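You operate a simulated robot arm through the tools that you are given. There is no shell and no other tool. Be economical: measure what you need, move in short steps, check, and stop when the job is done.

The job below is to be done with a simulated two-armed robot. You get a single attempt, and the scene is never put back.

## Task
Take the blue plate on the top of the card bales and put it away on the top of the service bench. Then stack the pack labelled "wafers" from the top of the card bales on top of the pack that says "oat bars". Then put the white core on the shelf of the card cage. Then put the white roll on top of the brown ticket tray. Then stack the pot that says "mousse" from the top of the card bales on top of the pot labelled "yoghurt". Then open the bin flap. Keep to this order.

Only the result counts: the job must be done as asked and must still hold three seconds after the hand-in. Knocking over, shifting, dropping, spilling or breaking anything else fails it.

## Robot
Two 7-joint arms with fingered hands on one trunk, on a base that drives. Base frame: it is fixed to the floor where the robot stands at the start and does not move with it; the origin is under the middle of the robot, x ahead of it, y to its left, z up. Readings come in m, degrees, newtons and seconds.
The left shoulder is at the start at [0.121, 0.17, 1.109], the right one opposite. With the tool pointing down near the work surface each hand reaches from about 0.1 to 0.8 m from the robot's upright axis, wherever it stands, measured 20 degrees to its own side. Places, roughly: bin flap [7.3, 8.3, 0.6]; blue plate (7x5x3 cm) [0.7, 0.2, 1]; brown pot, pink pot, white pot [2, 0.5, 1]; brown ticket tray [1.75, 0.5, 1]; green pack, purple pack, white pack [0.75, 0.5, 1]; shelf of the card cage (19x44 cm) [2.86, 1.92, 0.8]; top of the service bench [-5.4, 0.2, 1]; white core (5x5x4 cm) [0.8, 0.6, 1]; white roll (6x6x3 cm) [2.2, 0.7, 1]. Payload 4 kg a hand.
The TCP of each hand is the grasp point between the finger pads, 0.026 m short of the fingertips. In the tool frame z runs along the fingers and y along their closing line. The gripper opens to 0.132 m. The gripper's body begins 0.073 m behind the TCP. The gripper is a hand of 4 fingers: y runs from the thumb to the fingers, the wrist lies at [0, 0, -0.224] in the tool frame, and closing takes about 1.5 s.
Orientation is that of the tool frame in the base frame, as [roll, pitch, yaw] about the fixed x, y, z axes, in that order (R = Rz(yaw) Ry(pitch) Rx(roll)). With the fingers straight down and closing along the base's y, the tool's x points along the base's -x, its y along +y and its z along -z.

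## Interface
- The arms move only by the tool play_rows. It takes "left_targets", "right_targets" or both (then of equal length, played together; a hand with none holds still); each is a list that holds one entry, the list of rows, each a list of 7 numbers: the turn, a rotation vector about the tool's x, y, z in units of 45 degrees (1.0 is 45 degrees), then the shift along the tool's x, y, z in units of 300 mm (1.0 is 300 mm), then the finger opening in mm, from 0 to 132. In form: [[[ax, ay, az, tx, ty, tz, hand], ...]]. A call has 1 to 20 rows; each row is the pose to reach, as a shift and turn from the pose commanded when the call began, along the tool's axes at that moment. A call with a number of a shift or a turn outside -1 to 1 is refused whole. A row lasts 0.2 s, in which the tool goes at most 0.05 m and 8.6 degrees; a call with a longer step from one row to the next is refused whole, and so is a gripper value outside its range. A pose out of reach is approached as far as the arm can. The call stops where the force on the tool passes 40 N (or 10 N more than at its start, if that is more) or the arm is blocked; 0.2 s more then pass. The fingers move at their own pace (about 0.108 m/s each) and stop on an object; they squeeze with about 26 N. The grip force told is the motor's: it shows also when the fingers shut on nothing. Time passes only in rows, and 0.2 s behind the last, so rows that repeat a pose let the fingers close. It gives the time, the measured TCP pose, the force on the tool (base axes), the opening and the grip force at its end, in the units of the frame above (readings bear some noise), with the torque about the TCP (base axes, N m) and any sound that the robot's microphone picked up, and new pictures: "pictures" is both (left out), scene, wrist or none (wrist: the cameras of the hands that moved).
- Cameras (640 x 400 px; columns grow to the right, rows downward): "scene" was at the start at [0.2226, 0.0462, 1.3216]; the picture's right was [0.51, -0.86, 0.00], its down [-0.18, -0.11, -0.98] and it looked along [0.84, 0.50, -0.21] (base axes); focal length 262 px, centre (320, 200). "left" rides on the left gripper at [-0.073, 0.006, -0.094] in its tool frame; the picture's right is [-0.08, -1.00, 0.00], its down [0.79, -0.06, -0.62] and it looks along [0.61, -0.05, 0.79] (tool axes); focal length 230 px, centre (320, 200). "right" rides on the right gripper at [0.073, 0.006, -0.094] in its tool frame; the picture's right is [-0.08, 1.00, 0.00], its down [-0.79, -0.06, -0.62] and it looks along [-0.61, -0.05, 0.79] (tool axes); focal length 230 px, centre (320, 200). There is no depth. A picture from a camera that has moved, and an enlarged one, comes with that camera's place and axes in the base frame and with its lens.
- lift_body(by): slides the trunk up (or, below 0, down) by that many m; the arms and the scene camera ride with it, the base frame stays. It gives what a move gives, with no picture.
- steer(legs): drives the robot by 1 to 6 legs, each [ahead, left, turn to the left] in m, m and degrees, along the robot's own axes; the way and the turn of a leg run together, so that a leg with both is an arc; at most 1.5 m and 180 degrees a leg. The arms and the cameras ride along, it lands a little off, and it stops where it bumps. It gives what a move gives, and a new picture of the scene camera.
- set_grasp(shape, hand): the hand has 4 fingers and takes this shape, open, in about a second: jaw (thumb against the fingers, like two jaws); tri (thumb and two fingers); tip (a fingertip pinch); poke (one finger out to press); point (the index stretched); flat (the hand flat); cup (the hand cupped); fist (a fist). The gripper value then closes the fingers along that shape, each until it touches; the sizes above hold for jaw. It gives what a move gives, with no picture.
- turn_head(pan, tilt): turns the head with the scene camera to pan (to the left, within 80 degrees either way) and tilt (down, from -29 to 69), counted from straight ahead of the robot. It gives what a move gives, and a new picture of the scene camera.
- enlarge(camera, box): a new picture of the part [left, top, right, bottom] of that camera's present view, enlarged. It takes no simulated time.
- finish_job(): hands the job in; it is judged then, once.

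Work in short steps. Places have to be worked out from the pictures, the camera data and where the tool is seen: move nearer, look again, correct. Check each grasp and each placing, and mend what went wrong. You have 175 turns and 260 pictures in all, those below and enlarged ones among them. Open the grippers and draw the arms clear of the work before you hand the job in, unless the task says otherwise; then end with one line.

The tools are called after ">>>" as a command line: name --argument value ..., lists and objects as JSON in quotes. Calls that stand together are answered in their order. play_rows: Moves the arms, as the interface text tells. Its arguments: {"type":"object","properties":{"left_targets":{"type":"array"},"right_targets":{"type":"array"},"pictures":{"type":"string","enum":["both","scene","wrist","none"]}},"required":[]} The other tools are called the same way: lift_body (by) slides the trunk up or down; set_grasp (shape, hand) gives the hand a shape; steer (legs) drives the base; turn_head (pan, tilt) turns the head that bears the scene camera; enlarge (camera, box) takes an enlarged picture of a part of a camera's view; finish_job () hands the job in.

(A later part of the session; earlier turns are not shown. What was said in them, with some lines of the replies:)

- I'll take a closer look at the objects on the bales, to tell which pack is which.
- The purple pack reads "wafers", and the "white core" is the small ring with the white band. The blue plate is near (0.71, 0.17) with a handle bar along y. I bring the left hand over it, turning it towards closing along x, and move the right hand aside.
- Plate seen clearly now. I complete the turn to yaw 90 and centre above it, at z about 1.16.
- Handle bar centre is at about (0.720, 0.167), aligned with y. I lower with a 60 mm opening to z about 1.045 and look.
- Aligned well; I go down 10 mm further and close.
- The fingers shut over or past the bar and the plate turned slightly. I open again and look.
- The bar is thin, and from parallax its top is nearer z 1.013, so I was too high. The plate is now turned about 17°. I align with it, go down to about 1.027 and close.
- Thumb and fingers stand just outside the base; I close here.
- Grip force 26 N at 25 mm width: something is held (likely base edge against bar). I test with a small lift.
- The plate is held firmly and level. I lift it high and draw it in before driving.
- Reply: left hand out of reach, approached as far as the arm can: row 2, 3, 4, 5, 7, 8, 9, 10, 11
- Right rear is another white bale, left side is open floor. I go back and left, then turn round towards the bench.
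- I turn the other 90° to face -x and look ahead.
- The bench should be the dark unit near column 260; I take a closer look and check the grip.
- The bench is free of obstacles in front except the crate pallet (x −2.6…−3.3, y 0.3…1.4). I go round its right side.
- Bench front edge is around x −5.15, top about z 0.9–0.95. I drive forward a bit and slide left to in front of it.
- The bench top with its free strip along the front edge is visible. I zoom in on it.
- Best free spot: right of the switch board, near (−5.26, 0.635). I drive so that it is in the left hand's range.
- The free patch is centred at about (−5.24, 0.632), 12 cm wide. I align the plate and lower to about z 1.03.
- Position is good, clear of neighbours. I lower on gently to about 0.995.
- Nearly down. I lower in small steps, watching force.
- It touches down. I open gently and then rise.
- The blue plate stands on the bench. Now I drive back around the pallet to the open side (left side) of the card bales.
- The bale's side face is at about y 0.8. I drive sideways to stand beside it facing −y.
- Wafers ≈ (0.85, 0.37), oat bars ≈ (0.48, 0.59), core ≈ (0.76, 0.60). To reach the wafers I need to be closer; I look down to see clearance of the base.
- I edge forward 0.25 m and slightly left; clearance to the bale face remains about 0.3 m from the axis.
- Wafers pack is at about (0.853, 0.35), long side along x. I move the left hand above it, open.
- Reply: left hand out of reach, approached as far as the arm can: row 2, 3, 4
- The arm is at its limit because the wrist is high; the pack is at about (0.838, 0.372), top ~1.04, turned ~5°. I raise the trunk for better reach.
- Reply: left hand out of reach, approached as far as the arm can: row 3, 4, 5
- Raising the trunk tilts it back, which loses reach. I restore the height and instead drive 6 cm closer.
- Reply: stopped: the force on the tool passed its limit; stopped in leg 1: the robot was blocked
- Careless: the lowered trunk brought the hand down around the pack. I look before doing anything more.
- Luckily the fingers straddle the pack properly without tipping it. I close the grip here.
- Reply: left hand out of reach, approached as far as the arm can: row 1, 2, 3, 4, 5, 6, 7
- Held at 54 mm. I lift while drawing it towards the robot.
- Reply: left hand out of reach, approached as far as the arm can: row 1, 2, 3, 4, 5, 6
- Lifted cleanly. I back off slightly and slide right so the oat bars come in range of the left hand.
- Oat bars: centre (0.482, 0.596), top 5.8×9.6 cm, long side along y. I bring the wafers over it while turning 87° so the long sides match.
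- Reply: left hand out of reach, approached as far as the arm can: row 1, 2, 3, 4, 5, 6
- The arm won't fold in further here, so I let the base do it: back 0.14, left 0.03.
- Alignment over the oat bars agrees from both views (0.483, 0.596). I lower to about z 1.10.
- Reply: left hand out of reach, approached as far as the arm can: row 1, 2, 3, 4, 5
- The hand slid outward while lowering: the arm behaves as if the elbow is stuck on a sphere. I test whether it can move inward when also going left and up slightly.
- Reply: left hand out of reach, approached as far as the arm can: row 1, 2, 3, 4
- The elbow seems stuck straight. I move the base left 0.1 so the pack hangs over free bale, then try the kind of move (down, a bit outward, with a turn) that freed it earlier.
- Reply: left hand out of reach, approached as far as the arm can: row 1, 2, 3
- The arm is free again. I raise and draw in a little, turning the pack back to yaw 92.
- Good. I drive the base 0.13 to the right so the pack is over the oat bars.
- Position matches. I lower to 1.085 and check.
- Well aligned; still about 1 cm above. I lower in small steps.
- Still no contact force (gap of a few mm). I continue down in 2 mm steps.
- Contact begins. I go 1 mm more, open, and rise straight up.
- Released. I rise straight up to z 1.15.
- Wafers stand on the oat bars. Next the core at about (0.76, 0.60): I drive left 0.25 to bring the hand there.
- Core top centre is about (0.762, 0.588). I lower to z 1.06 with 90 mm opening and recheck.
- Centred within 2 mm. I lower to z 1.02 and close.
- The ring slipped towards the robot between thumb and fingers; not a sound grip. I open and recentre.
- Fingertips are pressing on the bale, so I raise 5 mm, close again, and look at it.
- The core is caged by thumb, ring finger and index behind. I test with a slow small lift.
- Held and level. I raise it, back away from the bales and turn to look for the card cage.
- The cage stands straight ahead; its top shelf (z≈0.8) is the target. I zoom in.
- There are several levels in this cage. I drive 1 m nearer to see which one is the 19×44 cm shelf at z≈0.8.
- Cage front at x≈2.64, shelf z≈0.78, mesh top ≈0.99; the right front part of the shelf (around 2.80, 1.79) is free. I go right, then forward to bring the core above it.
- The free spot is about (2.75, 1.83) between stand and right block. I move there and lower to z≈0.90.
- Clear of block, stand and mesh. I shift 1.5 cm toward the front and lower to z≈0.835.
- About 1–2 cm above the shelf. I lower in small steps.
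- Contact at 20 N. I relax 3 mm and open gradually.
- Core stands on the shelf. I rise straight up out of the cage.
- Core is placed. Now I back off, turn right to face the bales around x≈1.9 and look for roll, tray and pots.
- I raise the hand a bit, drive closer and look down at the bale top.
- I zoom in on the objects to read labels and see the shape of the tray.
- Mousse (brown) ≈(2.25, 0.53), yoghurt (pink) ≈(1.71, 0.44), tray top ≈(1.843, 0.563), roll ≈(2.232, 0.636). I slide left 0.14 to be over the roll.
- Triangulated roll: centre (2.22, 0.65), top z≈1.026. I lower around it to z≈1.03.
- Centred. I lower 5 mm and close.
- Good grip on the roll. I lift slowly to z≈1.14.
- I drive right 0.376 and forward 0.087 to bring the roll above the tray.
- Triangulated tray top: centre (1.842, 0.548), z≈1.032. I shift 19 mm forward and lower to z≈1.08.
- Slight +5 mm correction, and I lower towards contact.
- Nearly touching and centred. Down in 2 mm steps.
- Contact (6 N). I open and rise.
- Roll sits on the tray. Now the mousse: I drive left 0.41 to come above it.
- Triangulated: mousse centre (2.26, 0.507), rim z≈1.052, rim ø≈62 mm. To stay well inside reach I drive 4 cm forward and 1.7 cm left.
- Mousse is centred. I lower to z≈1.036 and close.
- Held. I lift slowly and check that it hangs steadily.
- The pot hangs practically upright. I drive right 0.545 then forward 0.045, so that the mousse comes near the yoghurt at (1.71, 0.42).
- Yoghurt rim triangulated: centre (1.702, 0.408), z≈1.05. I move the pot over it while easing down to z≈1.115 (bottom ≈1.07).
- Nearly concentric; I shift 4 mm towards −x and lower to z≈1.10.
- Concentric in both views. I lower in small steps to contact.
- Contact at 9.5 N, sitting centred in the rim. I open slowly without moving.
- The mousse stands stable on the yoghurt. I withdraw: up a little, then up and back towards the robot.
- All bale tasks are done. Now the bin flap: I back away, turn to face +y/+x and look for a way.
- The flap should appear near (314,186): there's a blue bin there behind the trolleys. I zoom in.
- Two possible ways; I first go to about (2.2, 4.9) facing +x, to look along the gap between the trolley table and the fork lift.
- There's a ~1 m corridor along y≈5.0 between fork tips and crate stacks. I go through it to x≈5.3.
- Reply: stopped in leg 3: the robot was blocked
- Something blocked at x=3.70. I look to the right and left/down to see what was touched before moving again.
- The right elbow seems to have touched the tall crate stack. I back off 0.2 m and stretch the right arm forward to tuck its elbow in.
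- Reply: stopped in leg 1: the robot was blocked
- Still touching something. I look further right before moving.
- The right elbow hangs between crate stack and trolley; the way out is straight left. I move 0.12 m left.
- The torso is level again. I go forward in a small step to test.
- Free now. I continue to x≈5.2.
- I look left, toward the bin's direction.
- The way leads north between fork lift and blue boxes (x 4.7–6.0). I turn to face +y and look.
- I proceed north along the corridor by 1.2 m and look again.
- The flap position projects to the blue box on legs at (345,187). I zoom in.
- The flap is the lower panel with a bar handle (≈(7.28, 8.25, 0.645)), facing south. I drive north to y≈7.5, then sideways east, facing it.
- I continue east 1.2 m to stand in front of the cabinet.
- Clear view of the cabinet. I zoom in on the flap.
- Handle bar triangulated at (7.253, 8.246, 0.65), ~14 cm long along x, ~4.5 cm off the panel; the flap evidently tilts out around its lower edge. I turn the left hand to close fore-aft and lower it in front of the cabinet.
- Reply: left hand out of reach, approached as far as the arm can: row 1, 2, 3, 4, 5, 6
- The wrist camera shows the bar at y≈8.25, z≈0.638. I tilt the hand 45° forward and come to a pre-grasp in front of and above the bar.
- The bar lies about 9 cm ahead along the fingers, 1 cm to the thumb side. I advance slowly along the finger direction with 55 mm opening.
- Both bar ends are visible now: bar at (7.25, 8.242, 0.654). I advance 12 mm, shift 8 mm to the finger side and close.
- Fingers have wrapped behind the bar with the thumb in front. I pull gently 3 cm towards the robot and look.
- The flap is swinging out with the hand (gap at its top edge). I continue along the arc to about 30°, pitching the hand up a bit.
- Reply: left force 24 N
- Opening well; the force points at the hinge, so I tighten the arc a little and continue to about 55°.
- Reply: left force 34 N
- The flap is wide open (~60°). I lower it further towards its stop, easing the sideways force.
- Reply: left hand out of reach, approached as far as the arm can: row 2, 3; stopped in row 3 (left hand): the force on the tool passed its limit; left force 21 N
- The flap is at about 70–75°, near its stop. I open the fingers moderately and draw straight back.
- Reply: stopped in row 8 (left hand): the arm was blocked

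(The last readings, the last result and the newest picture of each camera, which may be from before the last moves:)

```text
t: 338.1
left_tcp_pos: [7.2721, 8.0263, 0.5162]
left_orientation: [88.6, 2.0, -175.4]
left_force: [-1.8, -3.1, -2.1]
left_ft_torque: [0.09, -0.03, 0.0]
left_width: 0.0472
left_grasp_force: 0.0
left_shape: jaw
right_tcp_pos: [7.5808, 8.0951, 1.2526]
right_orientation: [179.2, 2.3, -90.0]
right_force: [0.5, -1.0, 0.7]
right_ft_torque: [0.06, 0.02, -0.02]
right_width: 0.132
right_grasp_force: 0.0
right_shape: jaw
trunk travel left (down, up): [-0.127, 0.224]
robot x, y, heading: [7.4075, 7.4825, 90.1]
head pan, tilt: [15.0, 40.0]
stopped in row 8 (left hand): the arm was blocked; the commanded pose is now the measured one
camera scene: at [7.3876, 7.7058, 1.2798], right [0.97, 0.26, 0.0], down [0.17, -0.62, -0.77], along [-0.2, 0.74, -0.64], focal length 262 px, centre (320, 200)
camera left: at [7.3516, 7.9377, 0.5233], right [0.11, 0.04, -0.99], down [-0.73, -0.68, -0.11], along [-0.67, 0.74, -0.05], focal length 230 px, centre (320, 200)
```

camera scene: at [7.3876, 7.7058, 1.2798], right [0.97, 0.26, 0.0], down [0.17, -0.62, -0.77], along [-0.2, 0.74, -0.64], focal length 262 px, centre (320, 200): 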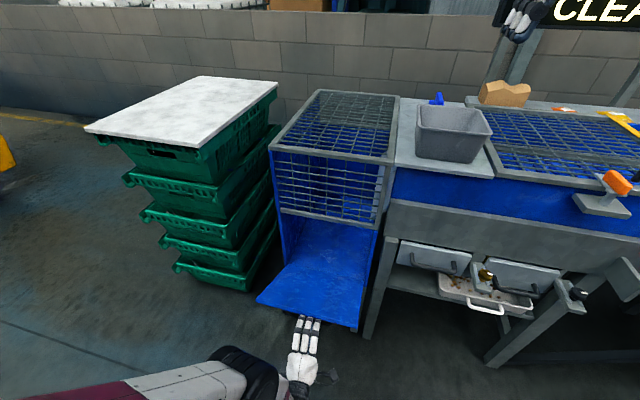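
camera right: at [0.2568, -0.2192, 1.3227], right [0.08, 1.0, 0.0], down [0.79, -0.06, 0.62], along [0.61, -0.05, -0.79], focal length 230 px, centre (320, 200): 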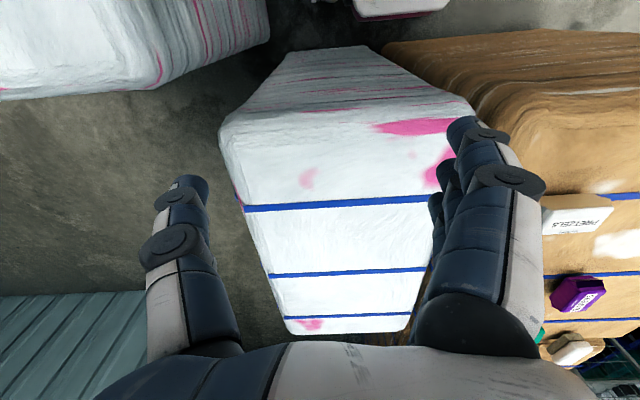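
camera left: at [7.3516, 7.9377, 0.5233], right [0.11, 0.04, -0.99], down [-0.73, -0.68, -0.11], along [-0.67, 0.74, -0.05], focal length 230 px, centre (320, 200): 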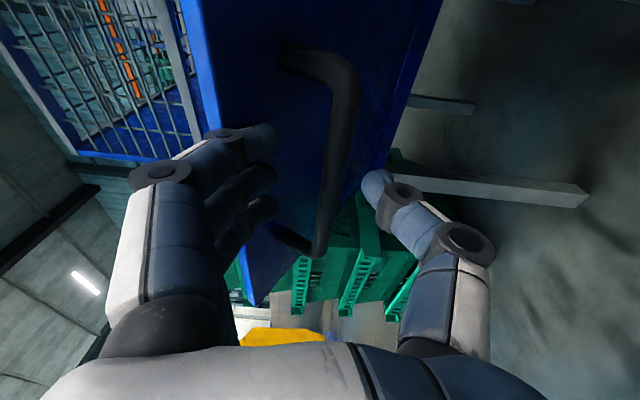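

The arm can't fold further, so I let the base move back 0.12 m to withdraw the hand from the handle.

>>> steer --legs '[[-0.06, 0, 0], [-0.06, 0, 0]]'

>>> enlarge --camera "left" --box '[0, 0, 640, 400]'

```text
t: 339.6
left_tcp_pos: [7.2723, 7.9063, 0.5144]
left_orientation: [89.0, 2.2, -175.4]
left_force: [-0.7, 1.2, -0.4]
left_ft_torque: [-0.03, 0.0, 0.0]
left_width: 0.0482
left_grasp_force: 0.0
left_shape: jaw
right_tcp_pos: [7.5806, 7.9809, 1.2511]
right_orientation: [179.4, 2.2, -89.8]
right_force: [0.7, -1.1, 0.4]
right_ft_torque: [0.01, -0.04, 0.0]
right_width: 0.1317
right_grasp_force: 0.0
right_shape: jaw
trunk travel left (down, up): [-0.127, 0.224]
robot x, y, heading: [7.4093, 7.369, 90.2]
head pan, tilt: [15.0, 40.0]
camera scene: at [7.3862, 7.5895, 1.2793], right [0.97, 0.26, 0.0], down [0.17, -0.62, -0.76], along [-0.2, 0.74, -0.64], focal length 262 px, centre (320, 200)
```

scene: 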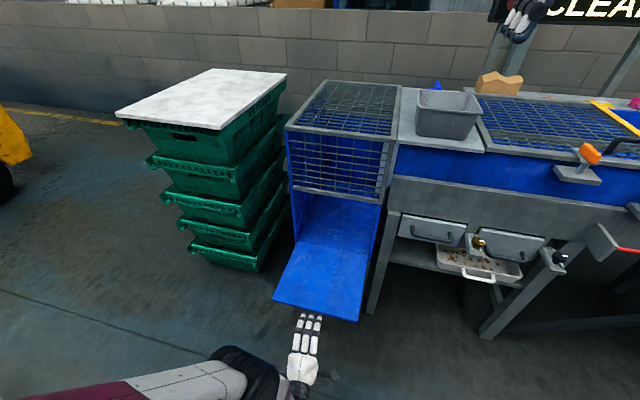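

```text
1.00 times, centred on (320, 200) of left
camera zoom: at [7.3523, 7.8184, 0.522], right [0.11, 0.03, -0.99], down [-0.73, -0.68, -0.1], along [-0.67, 0.74, -0.06], focal length 230 px, centre (320, 200)
```

zoom: 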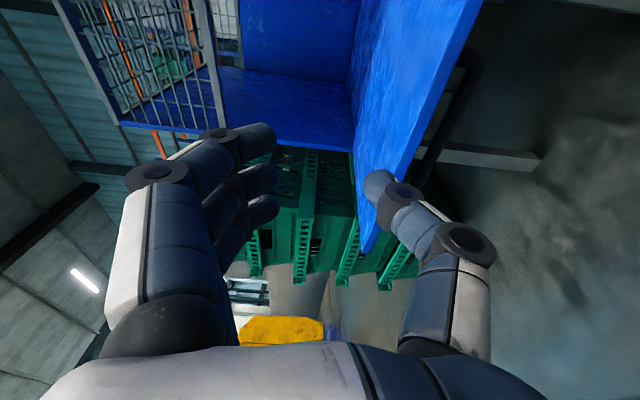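

Hand is free and the flap stays wide open. I move sideways to the west, clear of it, and take a last look.

>>> steer --legs '[[0, 0.55, 0]]'

>>> turn_head --pan -20 --tilt 35

```text
t: 342.8
left_tcp_pos: [6.7218, 7.9062, 0.5167]
left_orientation: [88.7, 2.2, -175.4]
left_force: [-0.7, 0.0, 0.0]
left_ft_torque: [-0.03, -0.01, 0.0]
left_width: 0.0483
left_grasp_force: 0.1
left_shape: jaw
right_tcp_pos: [7.0313, 7.9791, 1.2512]
right_orientation: [179.4, 2.2, -89.9]
right_force: [-0.4, 0.0, 0.3]
right_ft_torque: [-0.02, -0.02, -0.01]
right_width: 0.1318
right_grasp_force: 0.2
right_shape: jaw
trunk travel left (down, up): [-0.127, 0.224]
robot x, y, heading: [6.8559, 7.3655, 89.9]
head pan, tilt: [15.0, 40.0]
camera scene: at [6.837, 7.5875, 1.2794], right [0.97, 0.26, 0.0], down [0.17, -0.62, -0.77], along [-0.2, 0.74, -0.64], focal length 262 px, centre (320, 200)
```

scene: 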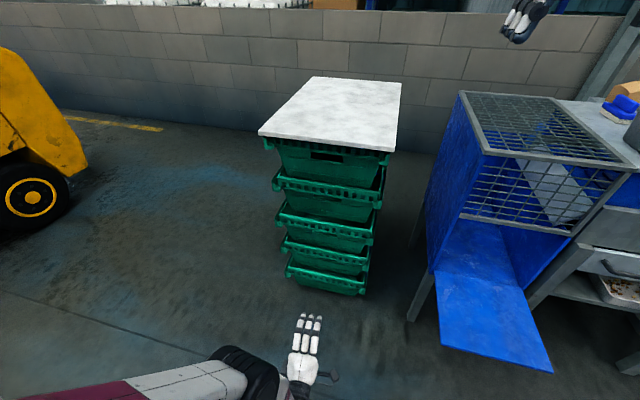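

```text
t: 343.8
left_tcp_pos: [6.7229, 7.9064, 0.5165]
left_orientation: [88.7, 2.2, -175.4]
left_force: [-0.1, -0.7, 0.9]
left_ft_torque: [-0.03, 0.0, 0.02]
left_width: 0.0483
left_grasp_force: 0.1
left_shape: jaw
right_tcp_pos: [7.0306, 7.9778, 1.2528]
right_orientation: [179.3, 2.2, -90.0]
right_force: [0.6, 0.4, -0.5]
right_ft_torque: [0.0, 0.01, 0.02]
right_width: 0.1317
right_grasp_force: 0.0
right_shape: jaw
trunk travel left (down, up): [-0.127, 0.224]
robot x, y, heading: [6.8576, 7.3616, 90.4]
head pan, tilt: [-20.0, 35.0]
camera scene: at [6.889, 7.5876, 1.2871], right [0.94, -0.34, 0.0], down [-0.2, -0.54, -0.82], along [0.28, 0.77, -0.57], focal length 262 px, centre (320, 200)
```

scene: 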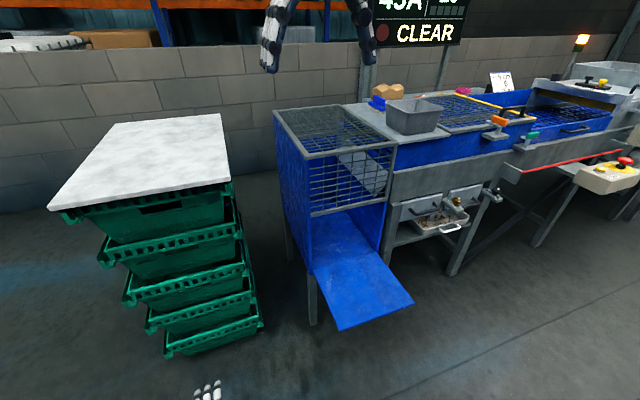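

The flap stays wide open, both hands are empty and clear of the work. I hand the job in.

>>> finish_job

```text
The job is handed in.
```

I did all six steps in the order you gave and handed the job in. One thing to know: on the way to the bin flap, the robot's right side was blocked against the tall crate stack or the trolley beside it, near (3.7, 5.0). I saw nothing displaced there.
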